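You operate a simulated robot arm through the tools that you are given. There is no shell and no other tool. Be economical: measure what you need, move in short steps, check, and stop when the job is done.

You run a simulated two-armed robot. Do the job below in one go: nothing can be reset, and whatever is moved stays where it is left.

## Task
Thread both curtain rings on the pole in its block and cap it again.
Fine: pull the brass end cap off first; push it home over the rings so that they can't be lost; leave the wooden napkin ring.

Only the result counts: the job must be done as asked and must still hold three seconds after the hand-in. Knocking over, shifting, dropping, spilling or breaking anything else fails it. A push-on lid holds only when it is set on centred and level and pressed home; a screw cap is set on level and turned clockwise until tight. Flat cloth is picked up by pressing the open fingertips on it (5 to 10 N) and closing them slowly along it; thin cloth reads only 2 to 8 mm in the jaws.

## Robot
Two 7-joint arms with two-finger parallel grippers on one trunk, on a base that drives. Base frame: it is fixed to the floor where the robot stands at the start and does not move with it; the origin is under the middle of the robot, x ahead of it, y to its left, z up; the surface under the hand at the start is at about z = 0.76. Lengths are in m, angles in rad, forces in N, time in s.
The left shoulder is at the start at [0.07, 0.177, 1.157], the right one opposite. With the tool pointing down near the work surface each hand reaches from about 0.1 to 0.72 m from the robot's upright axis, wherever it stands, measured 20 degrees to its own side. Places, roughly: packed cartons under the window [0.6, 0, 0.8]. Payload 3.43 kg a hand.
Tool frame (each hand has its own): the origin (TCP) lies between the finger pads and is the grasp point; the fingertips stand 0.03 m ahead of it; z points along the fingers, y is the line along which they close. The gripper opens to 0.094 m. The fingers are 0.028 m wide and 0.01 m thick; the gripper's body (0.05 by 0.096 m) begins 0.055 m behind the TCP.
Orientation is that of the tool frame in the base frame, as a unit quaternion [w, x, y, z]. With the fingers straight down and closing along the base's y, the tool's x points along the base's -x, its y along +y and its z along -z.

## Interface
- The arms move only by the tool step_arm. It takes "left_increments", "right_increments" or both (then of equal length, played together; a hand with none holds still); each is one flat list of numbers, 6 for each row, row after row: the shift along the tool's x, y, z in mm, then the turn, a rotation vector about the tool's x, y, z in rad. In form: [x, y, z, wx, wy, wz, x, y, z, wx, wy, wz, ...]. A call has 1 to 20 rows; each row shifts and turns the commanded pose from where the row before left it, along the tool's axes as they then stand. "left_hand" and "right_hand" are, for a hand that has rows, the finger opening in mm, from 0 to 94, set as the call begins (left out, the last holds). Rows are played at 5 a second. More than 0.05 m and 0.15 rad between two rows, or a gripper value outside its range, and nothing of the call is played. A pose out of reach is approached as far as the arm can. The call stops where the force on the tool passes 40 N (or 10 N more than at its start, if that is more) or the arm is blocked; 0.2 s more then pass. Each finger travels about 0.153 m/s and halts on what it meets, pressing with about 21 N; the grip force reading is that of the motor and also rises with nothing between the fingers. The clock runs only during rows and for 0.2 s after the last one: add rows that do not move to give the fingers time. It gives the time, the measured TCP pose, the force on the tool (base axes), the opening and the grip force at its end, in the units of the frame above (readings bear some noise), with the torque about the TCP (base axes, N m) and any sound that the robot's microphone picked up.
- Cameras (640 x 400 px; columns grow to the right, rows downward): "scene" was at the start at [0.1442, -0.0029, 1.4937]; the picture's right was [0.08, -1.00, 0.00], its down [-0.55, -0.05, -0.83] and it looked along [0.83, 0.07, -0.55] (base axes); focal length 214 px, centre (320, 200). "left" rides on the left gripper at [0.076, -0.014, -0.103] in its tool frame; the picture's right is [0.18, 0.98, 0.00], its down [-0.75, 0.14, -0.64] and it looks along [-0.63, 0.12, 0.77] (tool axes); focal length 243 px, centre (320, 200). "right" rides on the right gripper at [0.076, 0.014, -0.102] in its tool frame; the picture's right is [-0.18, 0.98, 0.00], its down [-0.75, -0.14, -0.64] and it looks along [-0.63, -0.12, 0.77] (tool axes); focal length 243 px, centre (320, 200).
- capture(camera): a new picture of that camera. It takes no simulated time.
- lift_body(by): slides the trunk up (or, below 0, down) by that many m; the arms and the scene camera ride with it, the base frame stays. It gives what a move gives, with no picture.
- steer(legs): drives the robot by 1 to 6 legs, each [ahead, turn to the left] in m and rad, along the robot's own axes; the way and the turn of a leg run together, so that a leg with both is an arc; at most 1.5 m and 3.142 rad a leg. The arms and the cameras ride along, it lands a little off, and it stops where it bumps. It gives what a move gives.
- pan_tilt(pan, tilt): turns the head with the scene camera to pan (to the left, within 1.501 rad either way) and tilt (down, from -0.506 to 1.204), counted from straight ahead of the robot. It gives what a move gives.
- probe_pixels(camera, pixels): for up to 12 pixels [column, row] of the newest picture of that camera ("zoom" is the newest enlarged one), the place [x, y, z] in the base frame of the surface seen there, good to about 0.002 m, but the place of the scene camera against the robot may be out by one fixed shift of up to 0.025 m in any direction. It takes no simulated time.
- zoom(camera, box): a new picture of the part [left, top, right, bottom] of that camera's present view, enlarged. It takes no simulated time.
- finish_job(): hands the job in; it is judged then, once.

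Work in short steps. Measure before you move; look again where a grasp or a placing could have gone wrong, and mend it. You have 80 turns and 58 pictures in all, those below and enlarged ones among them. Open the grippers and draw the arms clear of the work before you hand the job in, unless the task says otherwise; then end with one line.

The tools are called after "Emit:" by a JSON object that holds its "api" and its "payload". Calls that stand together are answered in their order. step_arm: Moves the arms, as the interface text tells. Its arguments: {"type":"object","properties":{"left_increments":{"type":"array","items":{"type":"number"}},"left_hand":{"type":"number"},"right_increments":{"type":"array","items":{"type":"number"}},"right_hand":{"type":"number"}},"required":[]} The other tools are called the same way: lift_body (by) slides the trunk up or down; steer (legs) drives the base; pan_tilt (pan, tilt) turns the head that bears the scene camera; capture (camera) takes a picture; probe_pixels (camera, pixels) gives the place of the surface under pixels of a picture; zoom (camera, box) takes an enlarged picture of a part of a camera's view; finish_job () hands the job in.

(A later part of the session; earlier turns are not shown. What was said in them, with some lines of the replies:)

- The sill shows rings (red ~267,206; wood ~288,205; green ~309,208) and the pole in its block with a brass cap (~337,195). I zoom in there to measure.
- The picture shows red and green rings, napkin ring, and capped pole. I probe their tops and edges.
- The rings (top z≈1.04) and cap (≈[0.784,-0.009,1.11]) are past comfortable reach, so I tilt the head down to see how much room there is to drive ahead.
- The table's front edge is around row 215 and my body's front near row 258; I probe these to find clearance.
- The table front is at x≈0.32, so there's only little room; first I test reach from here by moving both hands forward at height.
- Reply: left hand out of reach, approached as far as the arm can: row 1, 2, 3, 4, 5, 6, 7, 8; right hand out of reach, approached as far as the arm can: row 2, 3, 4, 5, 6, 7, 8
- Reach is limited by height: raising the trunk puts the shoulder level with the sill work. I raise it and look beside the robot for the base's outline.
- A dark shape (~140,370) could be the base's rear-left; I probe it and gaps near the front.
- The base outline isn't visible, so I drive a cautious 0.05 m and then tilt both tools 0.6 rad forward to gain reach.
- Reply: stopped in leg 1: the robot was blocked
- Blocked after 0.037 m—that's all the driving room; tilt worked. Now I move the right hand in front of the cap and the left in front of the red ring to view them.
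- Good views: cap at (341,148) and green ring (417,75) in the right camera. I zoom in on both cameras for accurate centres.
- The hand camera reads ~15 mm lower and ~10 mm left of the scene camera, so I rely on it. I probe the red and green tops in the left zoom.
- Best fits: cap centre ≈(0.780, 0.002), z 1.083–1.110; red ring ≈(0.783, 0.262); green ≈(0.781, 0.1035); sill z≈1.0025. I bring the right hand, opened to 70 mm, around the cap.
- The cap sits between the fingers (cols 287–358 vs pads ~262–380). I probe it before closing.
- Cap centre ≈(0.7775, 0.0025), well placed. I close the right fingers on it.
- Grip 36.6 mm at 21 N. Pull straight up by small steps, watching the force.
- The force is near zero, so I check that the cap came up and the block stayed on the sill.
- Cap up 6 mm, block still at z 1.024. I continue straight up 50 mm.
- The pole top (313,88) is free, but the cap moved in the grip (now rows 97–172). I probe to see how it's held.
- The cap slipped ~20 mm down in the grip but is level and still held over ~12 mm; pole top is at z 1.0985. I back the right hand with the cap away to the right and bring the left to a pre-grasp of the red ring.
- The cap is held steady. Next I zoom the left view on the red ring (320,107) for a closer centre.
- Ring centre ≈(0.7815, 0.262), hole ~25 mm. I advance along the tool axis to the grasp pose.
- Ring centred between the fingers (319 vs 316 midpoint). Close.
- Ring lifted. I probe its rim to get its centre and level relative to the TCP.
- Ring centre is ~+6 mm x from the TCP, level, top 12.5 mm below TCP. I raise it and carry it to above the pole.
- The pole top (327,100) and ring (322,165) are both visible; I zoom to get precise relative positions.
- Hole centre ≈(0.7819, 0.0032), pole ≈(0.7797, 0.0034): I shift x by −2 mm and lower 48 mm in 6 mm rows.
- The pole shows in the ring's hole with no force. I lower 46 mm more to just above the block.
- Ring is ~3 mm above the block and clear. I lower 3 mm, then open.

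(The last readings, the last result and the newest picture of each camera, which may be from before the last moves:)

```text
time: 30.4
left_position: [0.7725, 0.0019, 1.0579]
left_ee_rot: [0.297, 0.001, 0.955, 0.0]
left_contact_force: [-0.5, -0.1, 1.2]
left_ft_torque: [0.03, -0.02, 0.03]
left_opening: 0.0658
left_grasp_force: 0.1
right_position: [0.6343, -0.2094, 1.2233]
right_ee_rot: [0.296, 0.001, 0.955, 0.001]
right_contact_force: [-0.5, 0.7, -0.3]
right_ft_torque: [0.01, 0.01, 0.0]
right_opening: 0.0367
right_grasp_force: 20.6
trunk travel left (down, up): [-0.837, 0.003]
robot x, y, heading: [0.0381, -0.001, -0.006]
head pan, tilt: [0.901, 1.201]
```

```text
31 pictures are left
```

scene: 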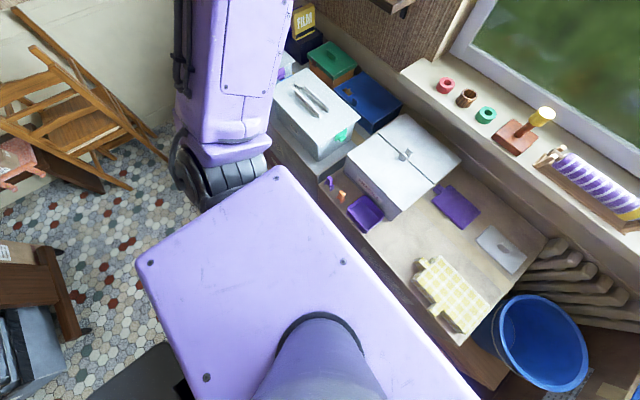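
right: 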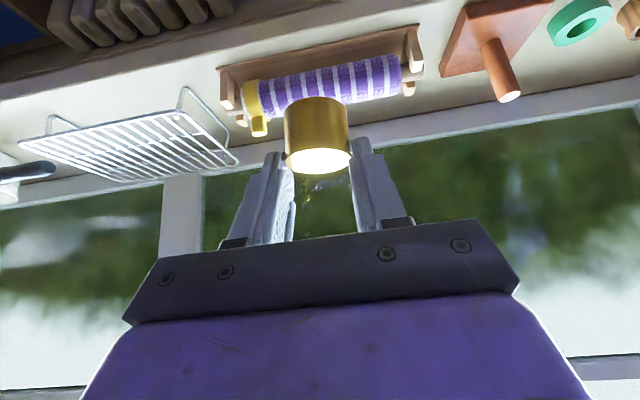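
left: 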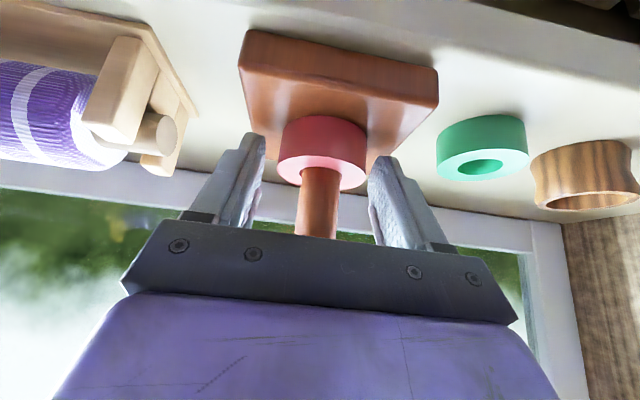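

Red ring rests on the block. I retract, go over, and move to the green ring's pre-grasp.

Emit:
{"api": "step_arm", "payload": {"left_increments": [0, 0, -17.5, 0, 0, 0, 0, 0, -17.5, 0, 0, 0, 0, 0, -17.5, 0, 0, 0, 0, 0, -17.5, 0, 0, 0, -11.3, 0, -16.5, 0, 0, 0, -11.3, 0, -16.5, 0, 0, 0, 0, 25.25, 0, 0, 0, 0, 0, 25.25, 0, 0, 0, 0, 0, 25.25, 0, 0, 0, 0, 0, 25.25, 0, 0, 0, 0, 8.55, 0, 14.9, 0, 0, 0, 8.55, 0, 14.9, 0, 0, 0, 8.55, 0, 14.9, 0, 0, 0, 8.55, 0, 14.9, 0, 0, 0, 0, 0, 0, 0, 0, 0]}}

Emit:
{"api": "zoom", "payload": {"camera": "left", "box": [200, 50, 420, 190]}}

```text
time: 33.5
left_position: [0.7405, 0.1023, 1.0863]
left_ee_rot: [0.298, 0.0, 0.955, 0.001]
left_contact_force: [-0.7, 0.4, -0.4]
left_ft_torque: [0.05, 0.0, -0.03]
left_opening: 0.0662
left_grasp_force: 0.0
right_position: [0.6331, -0.2099, 1.2235]
right_ee_rot: [0.296, 0.0, 0.955, 0.0]
right_contact_force: [0.1, 0.2, -0.4]
right_ft_torque: [0.01, -0.02, 0.01]
right_opening: 0.0368
right_grasp_force: 20.7
trunk travel left (down, up): [-0.837, 0.003]
robot x, y, heading: [0.0354, 0.0015, -0.003]
head pan, tilt: [0.901, 1.201]
```

```text
2.86 times, centred on (310, 120) of left
```

zoom: 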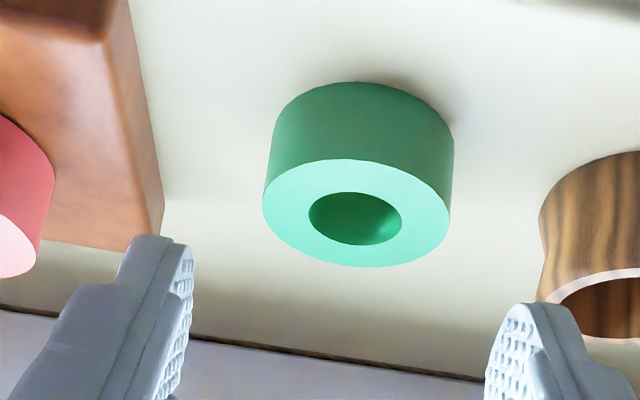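

Emit:
{"api": "probe_pixels", "payload": {"camera": "zoom", "pixels": [[265, 205], [447, 222], [350, 163], [365, 264], [306, 214], [405, 218], [352, 189], [360, 247], [545, 285], [160, 215], [290, 245], [415, 178]]}}

```text
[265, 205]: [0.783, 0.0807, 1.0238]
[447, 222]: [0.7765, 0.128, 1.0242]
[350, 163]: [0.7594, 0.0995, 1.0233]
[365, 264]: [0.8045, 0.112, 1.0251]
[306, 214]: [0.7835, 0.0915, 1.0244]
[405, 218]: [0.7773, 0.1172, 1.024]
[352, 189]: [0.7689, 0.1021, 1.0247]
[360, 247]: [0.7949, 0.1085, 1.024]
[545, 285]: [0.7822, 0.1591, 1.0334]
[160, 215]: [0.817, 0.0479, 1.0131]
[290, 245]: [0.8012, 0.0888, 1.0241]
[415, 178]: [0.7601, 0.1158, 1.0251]
```

Green centre ≈(0.781, 0.1047); napkin ring edge at y 0.159. I advance to grasp with a 60 mm opening and look.

Emit:
{"api": "step_arm", "payload": {"left_increments": [0, 0.3, 11.8, 0, 0, 0, 0, 0.3, 11.8, 0, 0, 0, 0, 0.3, 11.8, 0, 0, 0, 0, 0.3, 11.8, 0, 0, 0, 0, 0.3, 11.8, 0, 0, 0, 0, 0, 0, 0, 0, 0], "left_hand": 60}}

Emit:
{"api": "capture", "payload": {"camera": "left"}}

```text
time: 35.0
left_position: [0.7724, 0.1063, 1.0375]
left_ee_rot: [0.297, -0.001, 0.955, 0.001]
left_contact_force: [0.0, 0.4, 0.6]
left_ft_torque: [-0.01, 0.0, 0.02]
left_opening: 0.06
left_grasp_force: 0.1
right_position: [0.6331, -0.2105, 1.2236]
right_ee_rot: [0.296, 0.0, 0.955, 0.0]
right_contact_force: [-0.8, 0.8, 0.2]
right_ft_torque: [0.0, 0.05, 0.01]
right_opening: 0.0366
right_grasp_force: 20.7
trunk travel left (down, up): [-0.837, 0.003]
robot x, y, heading: [0.0373, 0.0027, 0.004]
head pan, tilt: [0.901, 1.201]
```

```text
29 pictures are left
```

left: 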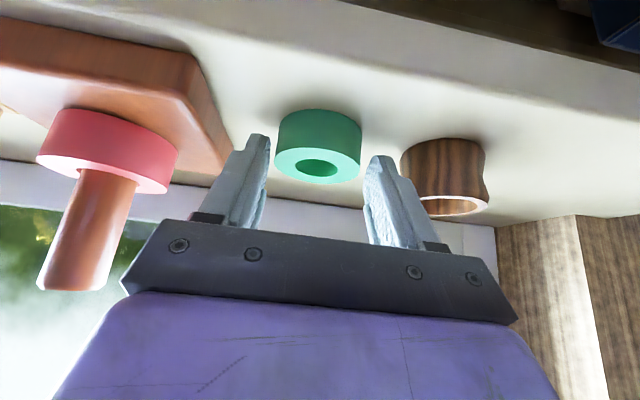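

Well centred. Close, lift 118 mm, and carry over to above the pole.

Emit:
{"api": "step_arm", "payload": {"left_increments": [0, 0, 0, 0, 0, 0, 0, 0, 0, 0, 0, 0, 0, 0, 0, 0, 0, 0], "left_hand": 25}}

Emit:
{"api": "step_arm", "payload": {"left_increments": [-5.65, 0, -8.25, 0, 0, 0, -11.3, 0, -16.5, 0, 0, 0, -11.3, 0, -16.5, 0, 0, 0, -11.3, 0, -16.5, 0, 0, 0, -11.3, 0, -16.5, 0, 0, 0, -11.3, 0, -16.5, 0, 0, 0, -5.65, 0, -8.25, 0, 0, 0, 0, -25.3, 0, 0, 0, 0, 0, -25.3, 0, 0, 0, 0, 0, -25.3, 0, 0, 0, 0, 0, -25.3, 0, 0, 0, 0, 0, 0, 0, 0, 0, 0, 0, 0, 0, 0, 0, 0]}}

Emit:
{"api": "zoom", "payload": {"camera": "left", "box": [260, 70, 390, 200]}}

```text
time: 35.8
left_position: [0.7729, 0.1059, 1.0384]
left_ee_rot: [0.298, 0.001, 0.955, 0.0]
left_contact_force: [0.6, -0.4, 0.6]
left_ft_torque: [-0.01, 0.05, -0.01]
left_opening: 0.047
left_grasp_force: 20.3
right_position: [0.6339, -0.2098, 1.2233]
right_ee_rot: [0.296, -0.001, 0.955, 0.0]
right_contact_force: [0.6, -0.7, -0.9]
right_ft_torque: [0.0, -0.01, 0.0]
right_opening: 0.0364
right_grasp_force: 20.6
trunk travel left (down, up): [-0.837, 0.003]
robot x, y, heading: [0.0348, -0.0002, -0.002]
head pan, tilt: [0.901, 1.201]
```

```text
time: 38.5
left_position: [0.7731, 0.004, 1.1587]
left_ee_rot: [0.298, 0.0, 0.955, 0.0]
left_contact_force: [-0.1, 0.7, 0.3]
left_ft_torque: [0.05, 0.02, 0.0]
left_opening: 0.0472
left_grasp_force: 21.4
right_position: [0.6329, -0.2091, 1.2234]
right_ee_rot: [0.296, -0.001, 0.955, 0.0]
right_contact_force: [-0.1, 1.6, 0.0]
right_ft_torque: [0.0, 0.01, -0.02]
right_opening: 0.0368
right_grasp_force: 21.4
trunk travel left (down, up): [-0.837, 0.003]
robot x, y, heading: [0.0383, 0.001, -0.003]
head pan, tilt: [0.901, 1.201]
```

```text
3.08 times, centred on (325, 135) of left
```

zoom: 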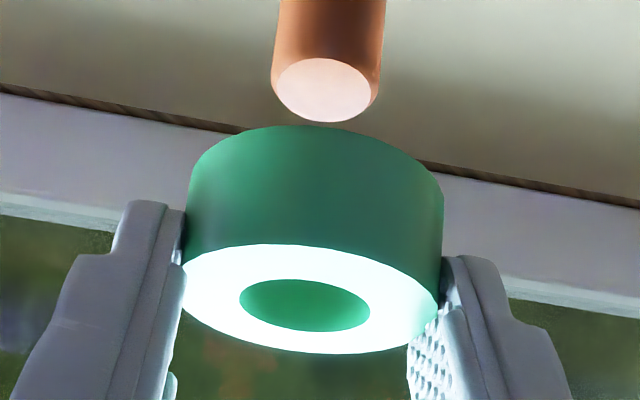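

Emit:
{"api": "probe_pixels", "payload": {"camera": "zoom", "pixels": [[237, 302], [373, 312], [305, 276], [308, 335], [280, 85], [373, 92], [325, 61], [325, 118], [190, 285], [434, 310], [310, 248], [315, 349]]}}

```text
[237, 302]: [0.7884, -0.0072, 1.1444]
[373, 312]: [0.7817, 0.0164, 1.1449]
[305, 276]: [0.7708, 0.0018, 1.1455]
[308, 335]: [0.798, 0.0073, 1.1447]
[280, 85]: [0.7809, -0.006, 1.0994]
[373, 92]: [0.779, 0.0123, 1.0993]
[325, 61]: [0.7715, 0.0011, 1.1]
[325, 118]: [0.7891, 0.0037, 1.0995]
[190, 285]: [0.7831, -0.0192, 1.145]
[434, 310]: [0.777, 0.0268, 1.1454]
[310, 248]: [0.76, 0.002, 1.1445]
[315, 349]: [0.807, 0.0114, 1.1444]
```

Hole ≈(0.7845, 0.0046), pole ≈(0.780, 0.003): I shift −4 mm x, −1.5 mm y and lower 45 mm.

Emit:
{"api": "step_arm", "payload": {"left_increments": [3.3, -1.5, -2.26, 0, 0, 0, 3.16, 0, 4.62, 0, 0, 0, 3.16, 0, 4.62, 0, 0, 0, 3.16, 0, 4.62, 0, 0, 0, 3.16, 0, 4.62, 0, 0, 0, 3.16, 0, 4.62, 0, 0, 0, 3.16, 0, 4.62, 0, 0, 0, 3.16, 0, 4.62, 0, 0, 0, 3.16, 0, 4.62, 0, 0, 0, 0, 0, 0, 0, 0, 0]}}

Emit:
{"api": "capture", "payload": {"camera": "left"}}

```text
time: 40.8
left_position: [0.7683, 0.0023, 1.1107]
left_ee_rot: [0.297, -0.001, 0.955, 0.0]
left_contact_force: [2.9, 1.1, 0.9]
left_ft_torque: [-0.02, -0.07, 0.0]
left_opening: 0.0472
left_grasp_force: 21.3
right_position: [0.6339, -0.2111, 1.224]
right_ee_rot: [0.295, 0.0, 0.955, 0.0]
right_contact_force: [0.2, -0.1, 0.2]
right_ft_torque: [-0.01, 0.01, 0.04]
right_opening: 0.0367
right_grasp_force: 21.1
trunk travel left (down, up): [-0.837, 0.003]
robot x, y, heading: [0.0389, 0.0016, -0.003]
head pan, tilt: [0.901, 1.201]
```

```text
27 pictures are left
```

left: 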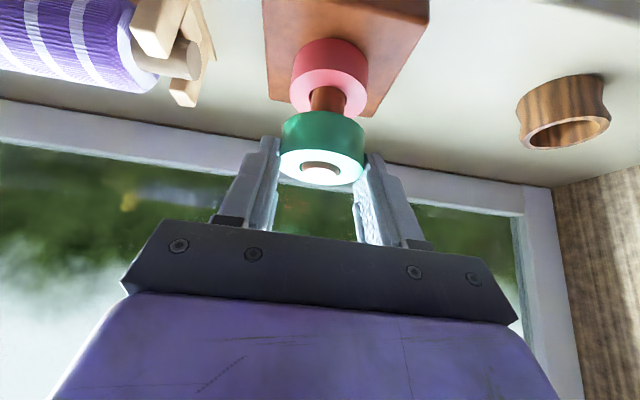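

Threaded, with a light +x push of 2.9 N, so I ease +1.5 mm in x and lower 28 mm more.

Emit:
{"api": "step_arm", "payload": {"left_increments": [-1.24, 0, 0.85, 0, 0, 0, 3.16, 0, 4.62, 0, 0, 0, 3.16, 0, 4.62, 0, 0, 0, 3.16, 0, 4.62, 0, 0, 0, 3.16, 0, 4.62, 0, 0, 0, 2.8, 0, 4.1, 0, 0, 0, 0, 0, 0, 0, 0, 0]}}

Emit:
{"api": "zoom", "payload": {"camera": "left", "box": [220, 70, 420, 230]}}

```text
time: 42.4
left_position: [0.7691, 0.0028, 1.0848]
left_ee_rot: [0.297, 0.0, 0.955, 0.0]
left_contact_force: [-0.6, 0.0, -0.6]
left_ft_torque: [0.01, -0.01, 0.01]
left_opening: 0.0469
left_grasp_force: 21.3
right_position: [0.6324, -0.2094, 1.2247]
right_ee_rot: [0.296, 0.0, 0.955, 0.0]
right_contact_force: [-0.3, 0.2, -0.5]
right_ft_torque: [0.01, -0.03, 0.03]
right_opening: 0.0368
right_grasp_force: 21.2
trunk travel left (down, up): [-0.837, 0.003]
robot x, y, heading: [0.0376, -0.0008, 0.004]
head pan, tilt: [0.901, 1.201]
```

```text
2.50 times, centred on (320, 150) of left
```

zoom: 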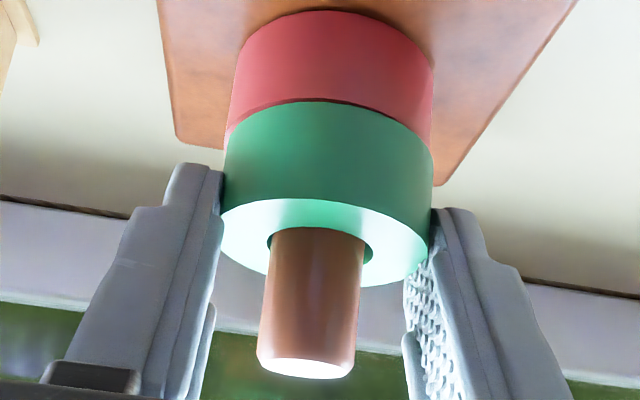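

The green ring is about 2–4 mm above the red. I lower gently, then open.

Emit:
{"api": "step_arm", "payload": {"left_increments": [1.13, 0, 1.65, 0, 0, 0, 0.85, 0, 1.24, 0, 0, 0, 0, 0, 0, 0, 0, 0]}}

Emit:
{"api": "step_arm", "payload": {"left_increments": [0, 0, 0, 0, 0, 0, 0, 0, 0, 0, 0, 0], "left_hand": 66}}

Emit:
{"api": "step_arm", "payload": {"left_increments": [0, 0, -17.5, 0, 0, 0, 0, 0, -17.5, 0, 0, 0, 0, 0, -17.5, 0, 0, 0, 0, 0, -17.5, 0, 0, 0, 0, 0, 0, 0, 0, 0]}}

Emit:
{"api": "capture", "payload": {"camera": "left"}}

```text
time: 43.1
left_position: [0.7678, 0.0023, 1.0836]
left_ee_rot: [0.299, 0.0, 0.954, 0.0]
left_contact_force: [2.0, 0.7, 10.7]
left_ft_torque: [0.03, -0.02, 0.03]
left_opening: 0.0471
left_grasp_force: 21.0
right_position: [0.632, -0.2092, 1.2252]
right_ee_rot: [0.295, 0.0, 0.955, 0.0]
right_contact_force: [0.5, 0.1, 0.1]
right_ft_torque: [0.04, -0.03, -0.01]
right_opening: 0.0368
right_grasp_force: 20.7
trunk travel left (down, up): [-0.837, 0.003]
robot x, y, heading: [0.0359, -0.0041, -0.001]
head pan, tilt: [0.901, 1.201]
```

```text
time: 43.8
left_position: [0.7688, 0.0018, 1.0815]
left_ee_rot: [0.297, 0.0, 0.955, 0.001]
left_contact_force: [0.9, -0.4, 0.9]
left_ft_torque: [-0.01, -0.02, 0.02]
left_opening: 0.0658
left_grasp_force: 0.1
right_position: [0.6332, -0.2096, 1.2249]
right_ee_rot: [0.296, 0.0, 0.955, 0.0]
right_contact_force: [0.3, -0.1, 0.2]
right_ft_torque: [0.0, 0.01, -0.01]
right_opening: 0.037
right_grasp_force: 21.0
trunk travel left (down, up): [-0.837, 0.003]
robot x, y, heading: [0.034, 0.002, -0.002]
head pan, tilt: [0.901, 1.201]
```

```text
time: 45.0
left_position: [0.734, 0.0134, 1.1351]
left_ee_rot: [0.291, -0.011, 0.957, -0.002]
left_contact_force: [0.2, -0.2, -0.2]
left_ft_torque: [-0.02, 0.0, -0.01]
left_opening: 0.0658
left_grasp_force: 0.1
right_position: [0.6347, -0.2098, 1.2242]
right_ee_rot: [0.295, 0.0, 0.955, 0.001]
right_contact_force: [-0.4, -0.3, -0.2]
right_ft_torque: [0.01, -0.03, 0.0]
right_opening: 0.0365
right_grasp_force: 21.4
trunk travel left (down, up): [-0.837, 0.003]
robot x, y, heading: [0.0378, -0.0023, 0.001]
head pan, tilt: [0.901, 1.201]
```

```text
25 pictures are left
```

left: 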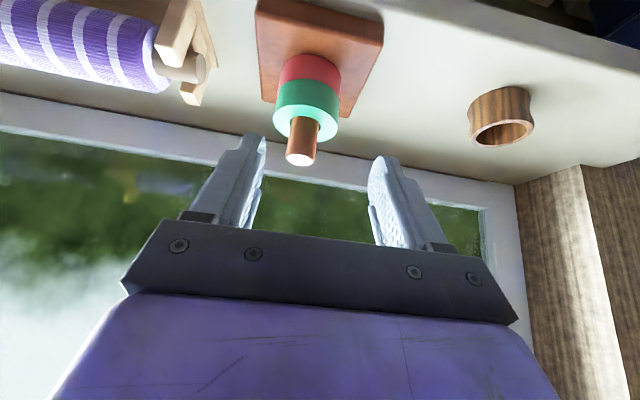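

Both rings are on the pole. I raise the left hand and move it away left.

Emit:
{"api": "step_arm", "payload": {"left_increments": [0, 0, -15, 0, 0, 0, 0, 0, -15, 0, 0, 0, 0, 0, -15, 0, 0, 0, 0, 30, 0, 0, 0, 0, 0, 30, 0, 0, 0, 0, 0, 30, 0, 0, 0, 0, 0, 30, 0, 0, 0, 0, 0, 30, 0, 0, 0, 0, 0, 30, 0, 0, 0, 0, 0, 30, 0, 0, 0, 0, 0, 30, 0, 0, 0, 0, 0, 30, 0, 0, 0, 0, 0, 0, 0, 0, 0, 0]}}

Emit:
{"api": "zoom", "payload": {"camera": "right", "box": [220, 20, 620, 270]}}

```text
time: 45.9
left_position: [0.6927, 0.0276, 1.0958]
left_ee_rot: [0.228, -0.014, 0.974, -0.002]
left_contact_force: [0.4, 0.9, 0.8]
left_ft_torque: [0.02, -0.02, 0.0]
left_opening: 0.0661
left_grasp_force: 0.1
right_position: [0.6326, -0.2094, 1.2238]
right_ee_rot: [0.296, -0.001, 0.955, 0.0]
right_contact_force: [0.0, 0.5, -1.2]
right_ft_torque: [0.0, 0.04, -0.01]
right_opening: 0.0368
right_grasp_force: 21.1
trunk travel left (down, up): [-0.837, 0.003]
robot x, y, heading: [0.0364, 0.0014, -0.005]
head pan, tilt: [0.901, 1.201]
stopped in row 4 (left hand): the arm was blocked; the commanded pose is now the measured one
```

```text
1.60 times, centred on (420, 145) of right
```

zoom: 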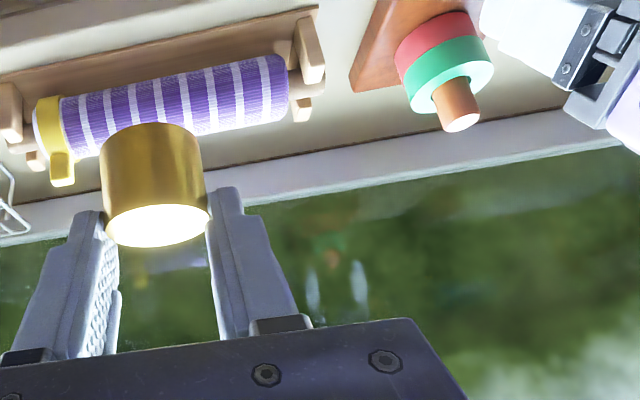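

The left arm was blocked while retracting (posture limit), now at (0.693, 0.028), in front of the rings but clear by ~38 mm. I move it purely left in small steps.

Emit:
{"api": "step_arm", "payload": {"left_increments": [0, 15, 0, 0, 0, 0, 0, 15, 0, 0, 0, 0, 0, 20, 0, 0, 0, 0, 0, 25, 0, 0, 0, 0, 0, 25, 0, 0, 0, 0, 0, 0, 0, 0, 0, 0]}}

Emit:
{"api": "pan_tilt", "payload": {"pan": 0.0, "tilt": 0.75}}

Emit:
{"api": "capture", "payload": {"camera": "scene"}}

```text
time: 47.3
left_position: [0.6925, 0.1233, 1.0953]
left_ee_rot: [0.23, -0.012, 0.973, 0.0]
left_contact_force: [0.8, 0.1, -0.3]
left_ft_torque: [0.05, 0.0, -0.01]
left_opening: 0.0662
left_grasp_force: 0.0
right_position: [0.6333, -0.2095, 1.2241]
right_ee_rot: [0.296, 0.0, 0.955, 0.001]
right_contact_force: [-0.6, 0.0, -0.3]
right_ft_torque: [0.01, -0.02, -0.02]
right_opening: 0.0367
right_grasp_force: 20.6
trunk travel left (down, up): [-0.837, 0.003]
robot x, y, heading: [0.0373, -0.0014, -0.0]
head pan, tilt: [0.901, 1.201]
```

```text
time: 48.5
left_position: [0.6922, 0.1255, 1.0948]
left_ee_rot: [0.23, -0.012, 0.973, 0.0]
left_contact_force: [0.3, -0.2, 0.0]
left_ft_torque: [0.03, -0.01, 0.01]
left_opening: 0.0661
left_grasp_force: 0.1
right_position: [0.6344, -0.2094, 1.2251]
right_ee_rot: [0.295, 0.0, 0.955, 0.0]
right_contact_force: [0.5, 0.0, -0.2]
right_ft_torque: [0.01, -0.01, -0.03]
right_opening: 0.0368
right_grasp_force: 20.8
trunk travel left (down, up): [-0.837, 0.003]
robot x, y, heading: [0.0347, 0.0038, 0.005]
head pan, tilt: [0.0, 0.75]
```

```text
23 pictures are left
```

scene: 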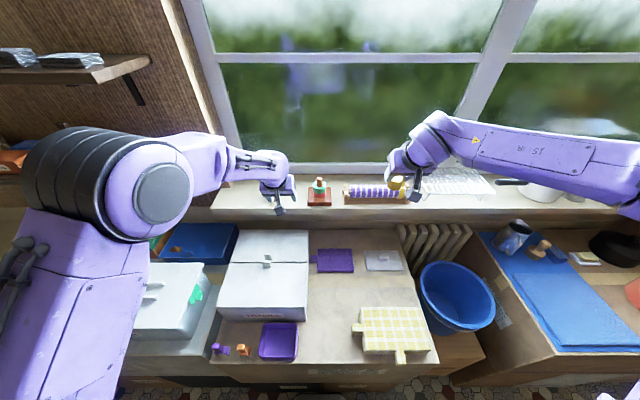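

Clear view. I lift the left hand further away to the left, and bring the right hand with the cap back above the pole along its reversed path.

Emit:
{"api": "step_arm", "payload": {"left_increments": [-4.4, 17, -9, 0, 0, 0, -4.4, 17, -9, 0, 0, 0, -4.4, 17, -9, 0, 0, 0, -4.4, 17, -9, 0, 0, 0, -4.4, 17, -9, 0, 0, 0, -4.4, 17, -9, 0, 0, 0, 0, 0, 0, 0, 0, 0, 0, 0, 0, 0, 0, 0, 0, 0, 0, 0, 0, 0, 0, 0, 0, 0, 0, 0, 0, 0, 0, 0, 0, 0, 0, 0, 0, 0, 0, 0, 0, 0, 0, 0, 0, 0, 0, 0, 0, 0, 0, 0, 0, 0, 0, 0, 0, 0], "right_increments": [0, 30, 0, 0, 0, 0, 0, 30, 0, 0, 0, 0, 0, 30, 0, 0, 0, 0, 0, 30, 0, 0, 0, 0, 0, 30, 0, 0, 0, 0, 0, 30, 0, 0, 0, 0, 0, 30, 0, 0, 0, 0, 0, 0, 0, 0, 0, 0, -13.6, 0, 21.4, 0, 0, 0, -13.6, 0, 21.4, 0, 0, 0, -13.6, 0, 21.4, 0, 0, 0, -13.6, 0, 21.4, 0, 0, 0, -13.6, 0, 21.4, 0, 0, 0, -13.6, 0, 21.4, 0, 0, 0, 0, 0, 0, 0, 0, 0]}}

Emit:
{"api": "zoom", "payload": {"camera": "right", "box": [230, 40, 430, 200]}}

```text
time: 51.7
left_position: [0.6889, 0.2288, 1.1549]
left_ee_rot: [0.229, -0.012, 0.973, 0.0]
left_contact_force: [0.0, -0.7, 1.1]
left_ft_torque: [0.03, 0.0, 0.0]
left_opening: 0.0661
left_grasp_force: 0.0
right_position: [0.774, 0.0005, 1.1646]
right_ee_rot: [0.296, 0.0, 0.955, 0.001]
right_contact_force: [-0.3, -0.1, -0.7]
right_ft_torque: [-0.03, -0.01, 0.0]
right_opening: 0.0368
right_grasp_force: 21.4
trunk travel left (down, up): [-0.837, 0.003]
robot x, y, heading: [0.0346, -0.0029, 0.003]
head pan, tilt: [0.0, 0.75]
```

```text
2.50 times, centred on (330, 120) of right
```

zoom: 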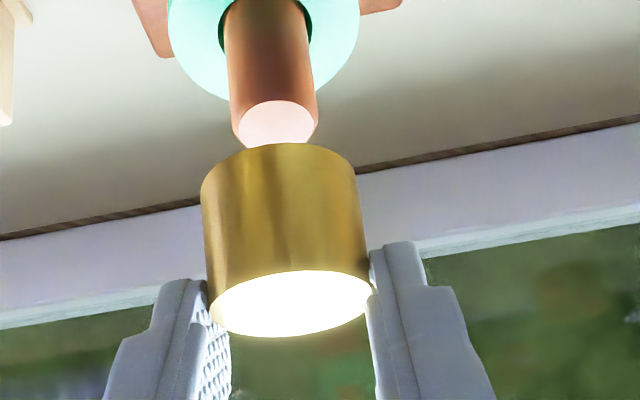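

Emit:
{"api": "probe_pixels", "payload": {"camera": "zoom", "pixels": [[212, 305], [368, 290], [285, 274], [292, 333], [225, 290], [350, 312], [240, 125], [315, 118], [276, 103], [276, 138], [207, 200], [353, 190]]}}

```text
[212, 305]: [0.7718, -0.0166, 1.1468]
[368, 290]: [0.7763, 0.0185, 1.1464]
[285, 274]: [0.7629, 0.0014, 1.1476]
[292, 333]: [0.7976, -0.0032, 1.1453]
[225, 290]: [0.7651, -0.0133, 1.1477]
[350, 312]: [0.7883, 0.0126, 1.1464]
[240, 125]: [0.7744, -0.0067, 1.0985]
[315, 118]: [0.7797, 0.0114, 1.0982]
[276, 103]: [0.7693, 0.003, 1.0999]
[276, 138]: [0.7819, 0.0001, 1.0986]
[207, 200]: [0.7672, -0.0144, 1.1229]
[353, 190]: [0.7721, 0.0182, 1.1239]
```

I measure the cap's level more carefully with more points on its top face and sides.

Emit:
{"api": "probe_pixels", "payload": {"camera": "zoom", "pixels": [[250, 282], [285, 280], [320, 278], [255, 325], [290, 328], [325, 320], [260, 305], [320, 300], [275, 160], [280, 200], [283, 240], [284, 262]]}}

Emit:
{"api": "probe_pixels", "payload": {"camera": "zoom", "pixels": [[270, 30], [272, 60], [273, 90], [275, 110], [275, 130], [265, 120], [295, 120], [250, 20], [250, 60], [290, 290], [290, 310], [300, 325]]}}

```text
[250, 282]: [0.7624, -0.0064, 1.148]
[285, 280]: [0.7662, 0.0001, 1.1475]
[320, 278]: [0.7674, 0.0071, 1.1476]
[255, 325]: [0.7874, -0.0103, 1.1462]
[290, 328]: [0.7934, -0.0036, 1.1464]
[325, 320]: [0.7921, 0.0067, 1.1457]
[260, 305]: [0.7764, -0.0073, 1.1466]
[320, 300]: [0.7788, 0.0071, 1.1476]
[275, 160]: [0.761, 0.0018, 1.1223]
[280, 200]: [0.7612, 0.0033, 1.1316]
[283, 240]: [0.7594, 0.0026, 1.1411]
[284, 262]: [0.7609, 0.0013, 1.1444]
```

```text
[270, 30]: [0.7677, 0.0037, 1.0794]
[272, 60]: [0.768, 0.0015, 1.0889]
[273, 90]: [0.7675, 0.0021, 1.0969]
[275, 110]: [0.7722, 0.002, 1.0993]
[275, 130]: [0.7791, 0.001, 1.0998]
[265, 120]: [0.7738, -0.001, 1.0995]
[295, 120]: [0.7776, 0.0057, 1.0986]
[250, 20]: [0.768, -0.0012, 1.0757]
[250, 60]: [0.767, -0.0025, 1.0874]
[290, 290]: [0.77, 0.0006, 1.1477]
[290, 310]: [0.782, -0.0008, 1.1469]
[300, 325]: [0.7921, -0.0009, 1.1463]
```

The cap is centred over the pole within ~1 mm, perhaps tipped ~0.03–0.06 rad. I correct 0.03 rad, nudge, and lower 24 mm until it just meets the pole top.

Emit:
{"api": "step_arm", "payload": {"right_increments": [0.74, 0.7, -0.5, 0, -0.03, 0, 2.36, 0, 3.23, 0, 0, 0, 2.36, 0, 3.23, 0, 0, 0, 2.36, 0, 3.23, 0, 0, 0, 2.36, 0, 3.23, 0, 0, 0, 1.77, 0, 2.42, 0, 0, 0, 0.9, 0, 1.2, 0, 0, 0, 0.9, 0, 1.2, 0, 0, 0, 0.9, 0, 1.2, 0, 0, 0, 0, 0, 0, 0, 0, 0]}}

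Emit:
{"api": "zoom", "payload": {"camera": "right", "box": [230, 40, 430, 200]}}

```text
time: 53.9
left_position: [0.6893, 0.2282, 1.1541]
left_ee_rot: [0.23, -0.012, 0.973, -0.001]
left_contact_force: [-0.2, 0.8, 0.5]
left_ft_torque: [0.01, 0.03, 0.02]
left_opening: 0.0662
left_grasp_force: 0.0
right_position: [0.7715, 0.0012, 1.1414]
right_ee_rot: [0.31, 0.0, 0.951, 0.0]
right_contact_force: [-0.6, -0.5, -0.7]
right_ft_torque: [0.01, -0.03, 0.03]
right_opening: 0.0366
right_grasp_force: 20.8
trunk travel left (down, up): [-0.837, 0.003]
robot x, y, heading: [0.0344, 0.0021, 0.001]
head pan, tilt: [0.0, 0.75]
```

```text
2.50 times, centred on (330, 120) of right
```

zoom: 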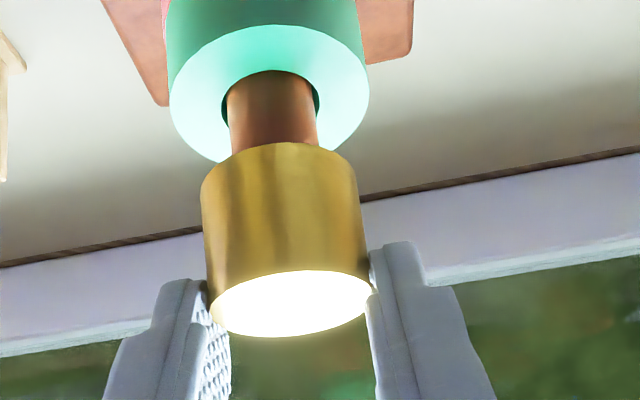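

No force yet; cap bottom is about at the pole's top edge. I check level and alignment once more.

Emit:
{"api": "probe_pixels", "payload": {"camera": "zoom", "pixels": [[250, 285], [285, 280], [320, 278], [255, 325], [290, 328], [325, 320], [275, 160], [280, 200], [283, 240], [272, 100], [272, 120], [272, 135]]}}

```text
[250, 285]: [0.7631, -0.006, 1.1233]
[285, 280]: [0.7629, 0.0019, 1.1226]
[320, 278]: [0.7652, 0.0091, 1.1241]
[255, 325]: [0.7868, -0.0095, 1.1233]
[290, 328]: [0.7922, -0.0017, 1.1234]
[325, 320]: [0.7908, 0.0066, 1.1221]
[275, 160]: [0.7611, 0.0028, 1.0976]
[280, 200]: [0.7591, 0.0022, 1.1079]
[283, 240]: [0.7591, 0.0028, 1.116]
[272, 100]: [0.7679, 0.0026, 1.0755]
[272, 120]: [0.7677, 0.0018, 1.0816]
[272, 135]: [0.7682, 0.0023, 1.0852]
```

Level and centred now. I lower in 2 mm steps, watching force.

Emit:
{"api": "step_arm", "payload": {"right_increments": [1.18, 0, 1.62, 0, 0, 0, 1.18, 0, 1.62, 0, 0, 0, 1.18, 0, 1.62, 0, 0, 0, 0, 0, 0, 0, 0, 0]}}

Emit:
{"api": "step_arm", "payload": {"right_increments": [1.18, 0, 1.62, 0, 0, 0, 1.18, 0, 1.62, 0, 0, 0, 0, 0, 0, 0, 0, 0]}}

Emit:
{"api": "zoom", "payload": {"camera": "right", "box": [230, 40, 430, 200]}}

```text
time: 54.9
left_position: [0.6882, 0.2283, 1.1542]
left_ee_rot: [0.229, -0.012, 0.973, 0.0]
left_contact_force: [-1.4, 0.4, -0.5]
left_ft_torque: [0.01, 0.02, -0.01]
left_opening: 0.066
left_grasp_force: 0.0
right_position: [0.7725, 0.0016, 1.1355]
right_ee_rot: [0.309, 0.0, 0.951, 0.0]
right_contact_force: [-0.3, -0.9, -0.4]
right_ft_torque: [0.01, -0.03, 0.04]
right_opening: 0.0367
right_grasp_force: 20.9
trunk travel left (down, up): [-0.837, 0.003]
robot x, y, heading: [0.0381, 0.0027, -0.001]
head pan, tilt: [0.0, 0.75]
```

```text
time: 55.7
left_position: [0.6887, 0.23, 1.154]
left_ee_rot: [0.23, -0.013, 0.973, 0.0]
left_contact_force: [0.2, 0.4, 0.0]
left_ft_torque: [-0.01, 0.02, -0.03]
left_opening: 0.0661
left_grasp_force: 0.1
right_position: [0.7722, 0.0009, 1.1303]
right_ee_rot: [0.31, 0.0, 0.951, 0.0]
right_contact_force: [-0.5, 0.1, -0.7]
right_ft_torque: [-0.03, 0.0, 0.01]
right_opening: 0.0367
right_grasp_force: 20.9
trunk travel left (down, up): [-0.837, 0.003]
robot x, y, heading: [0.0342, 0.0014, -0.001]
head pan, tilt: [0.0, 0.75]
```

```text
2.50 times, centred on (330, 120) of right
```

zoom: 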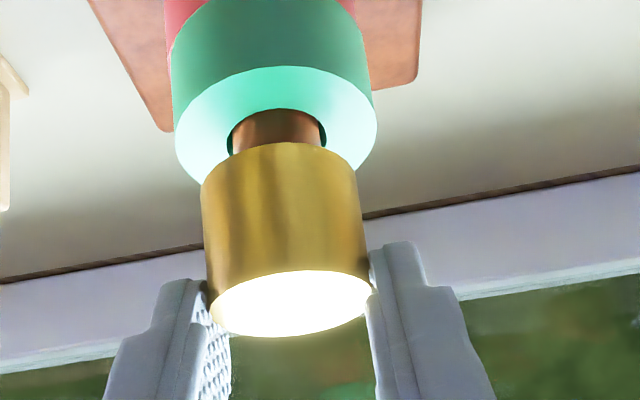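

Cap top ≈1.112, about 2 mm from its original height. I continue pressing down in 1 mm steps.

Emit:
{"api": "step_arm", "payload": {"right_increments": [0.59, 0, 0.81, 0, 0, 0, 0.59, 0, 0.81, 0, 0, 0, 0.59, 0, 0.81, 0, 0, 0, 0.59, 0, 0.81, 0, 0, 0, 0.59, 0, 0.81, 0, 0, 0, 0, 0, 0, 0, 0, 0]}}

Emit:
{"api": "zoom", "payload": {"camera": "right", "box": [230, 40, 430, 200]}}

```text
time: 57.1
left_position: [0.6879, 0.2295, 1.156]
left_ee_rot: [0.229, -0.012, 0.973, -0.001]
left_contact_force: [0.2, 0.4, 0.4]
left_ft_torque: [-0.01, 0.0, 0.01]
left_opening: 0.0659
left_grasp_force: 0.1
right_position: [0.7712, 0.0015, 1.1278]
right_ee_rot: [0.311, 0.0, 0.95, 0.0]
right_contact_force: [4.1, 0.5, 10.4]
right_ft_torque: [0.09, 0.02, 0.0]
right_opening: 0.0366
right_grasp_force: 20.8
trunk travel left (down, up): [-0.837, 0.003]
robot x, y, heading: [0.0366, -0.0014, 0.002]
head pan, tilt: [0.0, 0.75]
```

```text
2.50 times, centred on (330, 120) of right
```

zoom: 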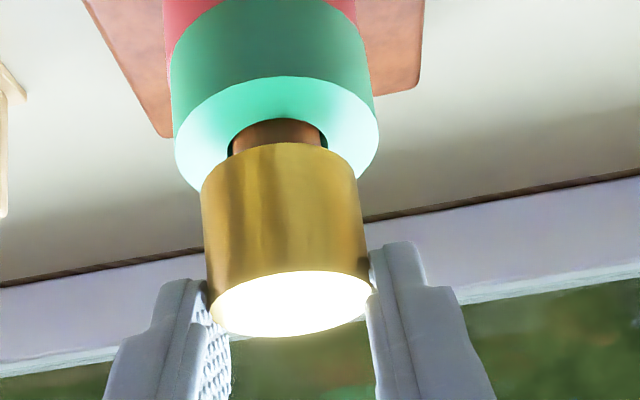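

Contact began (10 N). I probe the cap's height and gap to the green ring.

Emit:
{"api": "probe_pixels", "payload": {"camera": "zoom", "pixels": [[250, 288], [285, 282], [320, 280], [255, 325], [290, 328], [325, 320], [275, 160], [283, 240], [275, 148], [275, 130], [340, 105], [200, 130]]}}

```text
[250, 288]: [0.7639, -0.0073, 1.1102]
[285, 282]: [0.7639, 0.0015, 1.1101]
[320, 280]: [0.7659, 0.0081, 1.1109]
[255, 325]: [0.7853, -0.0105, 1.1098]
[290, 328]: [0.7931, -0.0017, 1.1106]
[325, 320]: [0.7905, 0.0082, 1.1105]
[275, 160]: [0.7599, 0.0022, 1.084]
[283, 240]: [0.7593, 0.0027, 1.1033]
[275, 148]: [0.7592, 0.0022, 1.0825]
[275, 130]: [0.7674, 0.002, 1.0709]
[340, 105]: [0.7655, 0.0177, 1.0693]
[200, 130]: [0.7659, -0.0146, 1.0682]
```

Cap top ≈1.1104, level, near the original 1.1097. I press further to be sure it is home.

Emit:
{"api": "step_arm", "payload": {"right_increments": [0.59, 0, 0.81, 0, 0, 0, 0.59, 0, 0.81, 0, 0, 0, 0.59, 0, 0.81, 0, 0, 0, 0.59, 0, 0.81, 0, 0, 0, 0.59, 0, 0.81, 0, 0, 0, 0, 0, 0, 0, 0, 0]}}

```text
time: 58.5
left_position: [0.6864, 0.2299, 1.1553]
left_ee_rot: [0.23, -0.011, 0.973, -0.002]
left_contact_force: [0.0, 0.5, -0.3]
left_ft_torque: [0.0, -0.04, 0.04]
left_opening: 0.0662
left_grasp_force: 0.1
right_position: [0.7702, 0.0008, 1.1215]
right_ee_rot: [0.311, 0.0, 0.95, 0.0]
right_contact_force: [4.5, 1.0, 17.2]
right_ft_torque: [0.07, -0.24, 0.04]
right_opening: 0.0367
right_grasp_force: 21.3
trunk travel left (down, up): [-0.837, 0.003]
robot x, y, heading: [0.0362, 0.0016, 0.003]
head pan, tilt: [0.0, 0.75]
```

The hand slips down the cap at ~17 N, so I release, rise straight up, close the fingers, and will press from the top with the closed tips.

Emit:
{"api": "step_arm", "payload": {"right_increments": [0, 0, 0, 0, 0, 0, 0, 0, 0, 0, 0, 0], "right_hand": 64}}

Emit:
{"api": "step_arm", "payload": {"right_increments": [-5.9, 0, -8.1, 0, 0, 0, -5.9, 0, -8.1, 0, 0, 0, -5.9, 0, -8.1, 0, 0, 0, -5.9, 0, -8.1, 0, 0, 0, -5.9, 0, -8.1, 0, 0, 0, 0, 0, 0, 0, 0, 0]}}

Emit:
{"api": "step_arm", "payload": {"right_increments": [0, 0, 0, 0, 0, 0, 0, 0, 0, 0, 0, 0, 0, 0, 0, 0, 0, 0], "right_hand": 0}}

Emit:
{"api": "capture", "payload": {"camera": "right"}}

```text
time: 59.1
left_position: [0.6885, 0.2288, 1.1555]
left_ee_rot: [0.23, -0.012, 0.973, 0.0]
left_contact_force: [0.0, -0.6, -0.7]
left_ft_torque: [-0.04, 0.0, 0.02]
left_opening: 0.066
left_grasp_force: 0.1
right_position: [0.7696, 0.0003, 1.1206]
right_ee_rot: [0.311, 0.0, 0.951, 0.0]
right_contact_force: [-0.4, -0.1, -0.3]
right_ft_torque: [-0.01, -0.05, 0.0]
right_opening: 0.0638
right_grasp_force: 0.0
trunk travel left (down, up): [-0.837, 0.003]
robot x, y, heading: [0.0397, -0.0018, 0.001]
head pan, tilt: [0.0, 0.75]
```

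```text
time: 60.5
left_position: [0.6898, 0.2288, 1.1541]
left_ee_rot: [0.229, -0.012, 0.973, 0.0]
left_contact_force: [1.2, -0.1, -0.6]
left_ft_torque: [-0.02, 0.02, 0.0]
left_opening: 0.066
left_grasp_force: 0.1
right_position: [0.773, 0.0018, 1.1712]
right_ee_rot: [0.31, 0.001, 0.951, 0.0]
right_contact_force: [-0.3, 0.6, 0.2]
right_ft_torque: [0.03, 0.01, 0.03]
right_opening: 0.0637
right_grasp_force: 0.0
trunk travel left (down, up): [-0.837, 0.003]
robot x, y, heading: [0.0374, -0.0012, -0.002]
head pan, tilt: [0.0, 0.75]
```

```text
time: 61.3
left_position: [0.6896, 0.2275, 1.1542]
left_ee_rot: [0.229, -0.012, 0.973, 0.0]
left_contact_force: [0.6, -0.2, 0.0]
left_ft_torque: [0.02, 0.01, 0.02]
left_opening: 0.0662
left_grasp_force: 0.1
right_position: [0.7733, 0.0016, 1.1701]
right_ee_rot: [0.31, 0.0, 0.951, 0.0]
right_contact_force: [0.0, 0.1, 0.1]
right_ft_torque: [-0.01, -0.02, 0.02]
right_opening: 0.0
right_grasp_force: 20.7
trunk travel left (down, up): [-0.837, 0.003]
robot x, y, heading: [0.0366, -0.0005, 0.001]
head pan, tilt: [0.0, 0.75]
```

```text
18 pictures are left
```

right: 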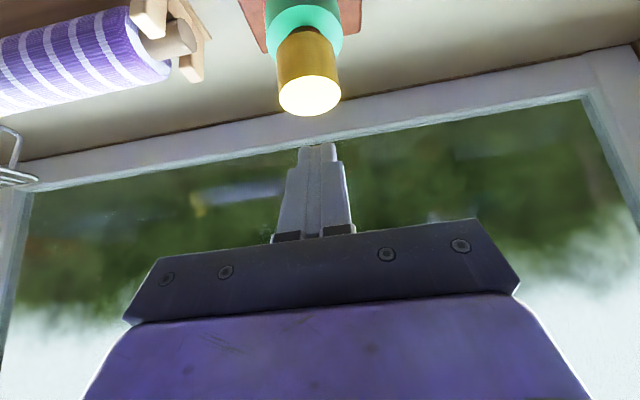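

The cap stays on straight; closed tips at (318,145). I probe the cap's top and the tips' lower corner to align the press.

Emit:
{"api": "probe_pixels", "payload": {"camera": "right", "pixels": [[309, 78], [309, 96], [309, 112], [281, 98], [338, 95], [308, 50], [318, 144], [318, 150], [318, 165], [310, 148], [326, 146], [303, 10]]}}

```text
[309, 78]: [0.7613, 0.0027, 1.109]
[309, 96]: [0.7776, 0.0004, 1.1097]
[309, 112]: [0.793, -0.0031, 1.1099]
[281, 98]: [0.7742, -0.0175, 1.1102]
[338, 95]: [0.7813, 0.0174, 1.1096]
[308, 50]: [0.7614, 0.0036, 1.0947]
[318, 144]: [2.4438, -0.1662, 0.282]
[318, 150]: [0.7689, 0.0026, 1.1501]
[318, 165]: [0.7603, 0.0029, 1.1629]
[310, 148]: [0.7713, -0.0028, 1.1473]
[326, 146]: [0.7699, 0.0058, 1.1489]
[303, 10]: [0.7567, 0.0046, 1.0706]
```

Cap top is at 1.1097 – the original seating height. I press from above anyway: shift −5 mm in x to centre the tapered tips, then lower until the force stops it.

Emit:
{"api": "step_arm", "payload": {"right_increments": [4.0, 0, -2.96, 0, 0, 0, 3.55, 0, 4.84, 0, 0, 0, 3.55, 0, 4.84, 0, 0, 0, 3.55, 0, 4.84, 0, 0, 0, 3.55, 0, 4.84, 0, 0, 0, 0, 0, 0, 0, 0, 0]}}

Emit:
{"api": "step_arm", "payload": {"right_increments": [0.89, 0, 1.21, 0, 0, 0, 0.89, 0, 1.21, 0, 0, 0, 0.89, 0, 1.21, 0, 0, 0, 0.89, 0, 1.21, 0, 0, 0, 0.89, 0, 1.21, 0, 0, 0, 0, 0, 0, 0, 0, 0]}}

Emit:
{"api": "capture", "payload": {"camera": "right"}}

```text
time: 62.7
left_position: [0.6882, 0.2289, 1.1546]
left_ee_rot: [0.23, -0.012, 0.973, 0.0]
left_contact_force: [0.0, 0.4, -0.1]
left_ft_torque: [0.0, 0.01, 0.01]
left_opening: 0.0661
left_grasp_force: 0.0
right_position: [0.7671, 0.0012, 1.1479]
right_ee_rot: [0.31, 0.001, 0.951, -0.001]
right_contact_force: [0.4, 1.2, -0.2]
right_ft_torque: [0.01, -0.02, 0.0]
right_opening: 0.0001
right_grasp_force: 21.1
trunk travel left (down, up): [-0.837, 0.003]
robot x, y, heading: [0.0395, -0.0005, -0.002]
head pan, tilt: [0.0, 0.75]
```

```text
time: 64.1
left_position: [0.6881, 0.2299, 1.1551]
left_ee_rot: [0.229, -0.012, 0.973, -0.001]
left_contact_force: [-0.3, 0.9, -0.3]
left_ft_torque: [0.01, 0.0, 0.01]
left_opening: 0.066
left_grasp_force: 0.0
right_position: [0.7672, 0.0017, 1.1424]
right_ee_rot: [0.312, 0.0, 0.95, 0.0]
right_contact_force: [6.7, 2.0, 15.4]
right_ft_torque: [0.06, -0.28, 0.05]
right_opening: 0.0
right_grasp_force: 21.3
trunk travel left (down, up): [-0.837, 0.003]
robot x, y, heading: [0.0352, -0.0015, -0.003]
head pan, tilt: [0.0, 0.75]
```

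```text
17 pictures are left
```

right: 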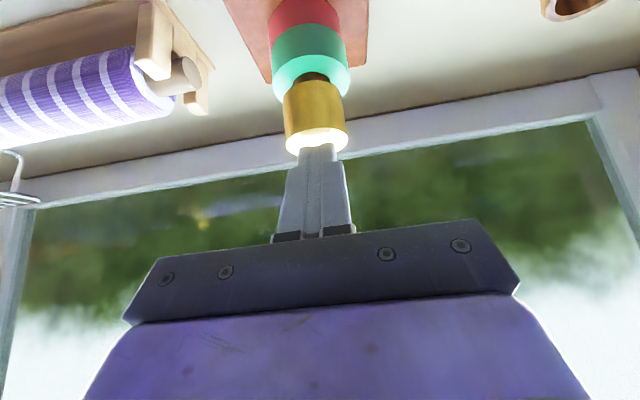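

Pressing at 15 N, contact ~4 mm in front of the cap's centre. I lift slightly, shift +4 mm in x, and press harder to ~35–40 N.

Emit:
{"api": "step_arm", "payload": {"right_increments": [-2.95, 0, -4.04, 0, 0, 0, -3.23, 0, 2.36, 0, 0, 0, 1.77, 0, 2.42, 0, 0, 0, 1.18, 0, 1.61, 0, 0, 0, 0.59, 0, 0.81, 0, 0, 0, 0.59, 0, 0.81, 0, 0, 0, 0.59, 0, 0.81, 0, 0, 0, 0.59, 0, 0.81, 0, 0, 0, 0, 0, 0, 0, 0, 0]}}

```text
time: 66.1
left_position: [0.6849, 0.2289, 1.1569]
left_ee_rot: [0.23, -0.012, 0.973, -0.001]
left_contact_force: [0.1, -0.1, 0.1]
left_ft_torque: [-0.03, 0.01, -0.01]
left_opening: 0.0659
left_grasp_force: 0.0
right_position: [0.7689, -0.0001, 1.143]
right_ee_rot: [0.314, 0.001, 0.949, -0.001]
right_contact_force: [15.1, 1.2, 36.9]
right_ft_torque: [0.06, -0.71, 0.03]
right_opening: 0.0
right_grasp_force: 21.4
trunk travel left (down, up): [-0.837, 0.003]
robot x, y, heading: [0.0383, -0.0015, -0.002]
head pan, tilt: [0.0, 0.75]
```

37 N downward with no further travel: the cap is seated. I lift straight up and check everything.

Emit:
{"api": "step_arm", "payload": {"right_increments": [-2.95, 0, -4.04, 0, 0, 0, -5.9, 0, -8.1, 0, 0, 0, -5.9, 0, -8.1, 0, 0, 0, -5.9, 0, -8.1, 0, 0, 0, 0, 0, 0, 0, 0, 0]}}

Emit:
{"api": "step_arm", "payload": {"right_increments": [13.6, 0, -21.4, 0, 0, 0, 13.6, 0, -21.4, 0, 0, 0, 13.6, 0, -21.4, 0, 0, 0, 13.6, 0, -21.4, 0, 0, 0, 0, -30, 0, 0, 0, 0, 0, -30, 0, 0, 0, 0, 0, -30, 0, 0, 0, 0, 0, -30, 0, 0, 0, 0, 0, 0, 0, 0, 0, 0], "right_hand": 60}}

Emit:
{"api": "capture", "payload": {"camera": "right"}}

Emit:
{"api": "zoom", "payload": {"camera": "scene", "box": [230, 150, 430, 270]}}

```text
time: 67.3
left_position: [0.6889, 0.228, 1.1551]
left_ee_rot: [0.229, -0.012, 0.973, 0.0]
left_contact_force: [1.2, 0.3, 0.3]
left_ft_torque: [0.02, 0.02, -0.02]
left_opening: 0.0661
left_grasp_force: 0.0
right_position: [0.7726, 0.0009, 1.1703]
right_ee_rot: [0.309, -0.001, 0.951, 0.0]
right_contact_force: [-0.1, -0.1, 0.0]
right_ft_torque: [0.0, -0.02, 0.01]
right_opening: 0.0
right_grasp_force: 21.6
trunk travel left (down, up): [-0.837, 0.003]
robot x, y, heading: [0.0376, -0.0008, -0.001]
head pan, tilt: [0.0, 0.75]
```

```text
time: 69.3
left_position: [0.6887, 0.2295, 1.1554]
left_ee_rot: [0.228, -0.012, 0.974, -0.002]
left_contact_force: [1.0, -0.1, 0.2]
left_ft_torque: [-0.04, 0.0, 0.03]
left_opening: 0.0662
left_grasp_force: 0.0
right_position: [0.6766, -0.1176, 1.2056]
right_ee_rot: [0.31, 0.0, 0.951, 0.001]
right_contact_force: [0.9, 0.2, 0.4]
right_ft_torque: [-0.02, 0.01, -0.05]
right_opening: 0.06
right_grasp_force: 0.0
trunk travel left (down, up): [-0.837, 0.003]
robot x, y, heading: [0.0367, 0.003, -0.003]
head pan, tilt: [0.0, 0.75]
```

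```text
16 pictures are left
```

right: 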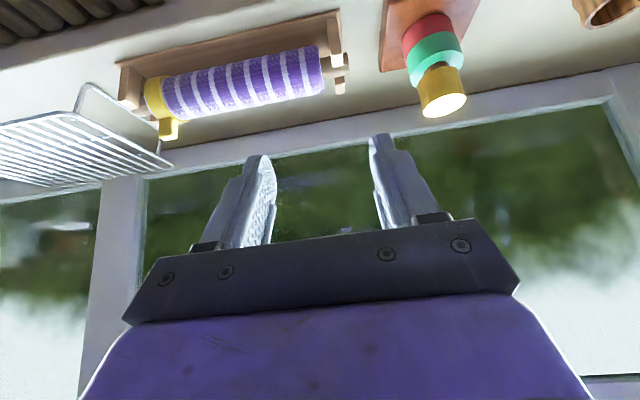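

```text
3.20 times, centred on (330, 210) of scene
```

zoom: 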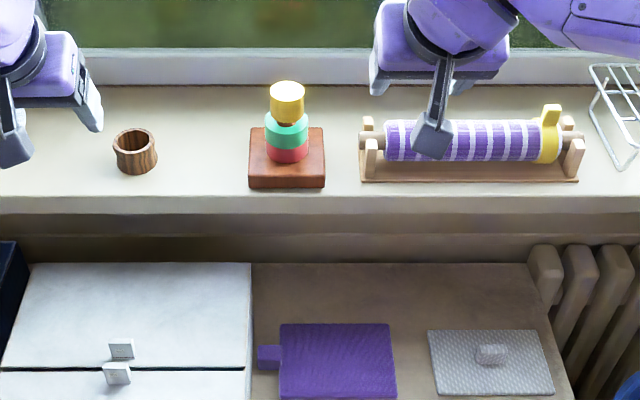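

Rings and cap are on. I probe the cap and block in the right view to confirm height and that nothing shifted.

Emit:
{"api": "probe_pixels", "payload": {"camera": "right", "pixels": [[443, 98], [443, 106], [443, 114], [425, 108], [464, 100], [440, 80], [433, 45], [390, 40], [395, 65]]}}

Emit:
{"api": "zoom", "payload": {"camera": "right", "box": [370, 0, 500, 130]}}

```text
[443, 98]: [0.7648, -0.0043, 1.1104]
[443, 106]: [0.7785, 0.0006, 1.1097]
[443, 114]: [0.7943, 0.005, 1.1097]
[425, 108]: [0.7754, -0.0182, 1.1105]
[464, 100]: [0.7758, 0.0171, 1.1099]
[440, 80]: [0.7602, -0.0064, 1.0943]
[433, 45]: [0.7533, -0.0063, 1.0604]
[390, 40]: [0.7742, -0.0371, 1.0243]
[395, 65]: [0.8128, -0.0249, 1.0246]
```

```text
3.08 times, centred on (435, 65) of right
```

zoom: 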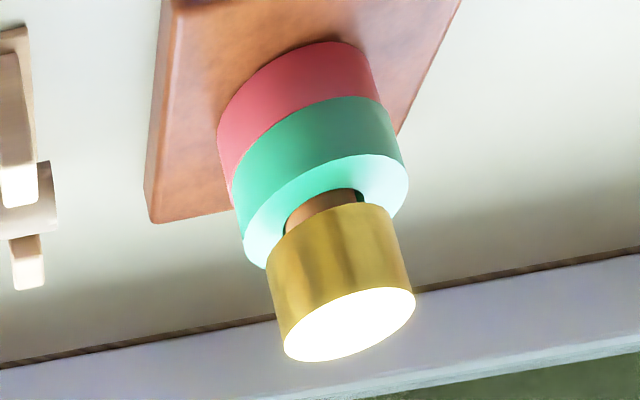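

The cap sits level at its original height (z 1.110, centre ≈0.778, 0.000), with both rings beneath. The block is unmoved, and both hands are open and clear of the work, so I hand in.

Emit:
{"api": "finish_job", "payload": {}}

```text
The job is handed in.
```

Both curtain rings are on the pole, red below green. The brass cap is pressed back home over them, level and at its original height. The wooden napkin ring was left where it stood.
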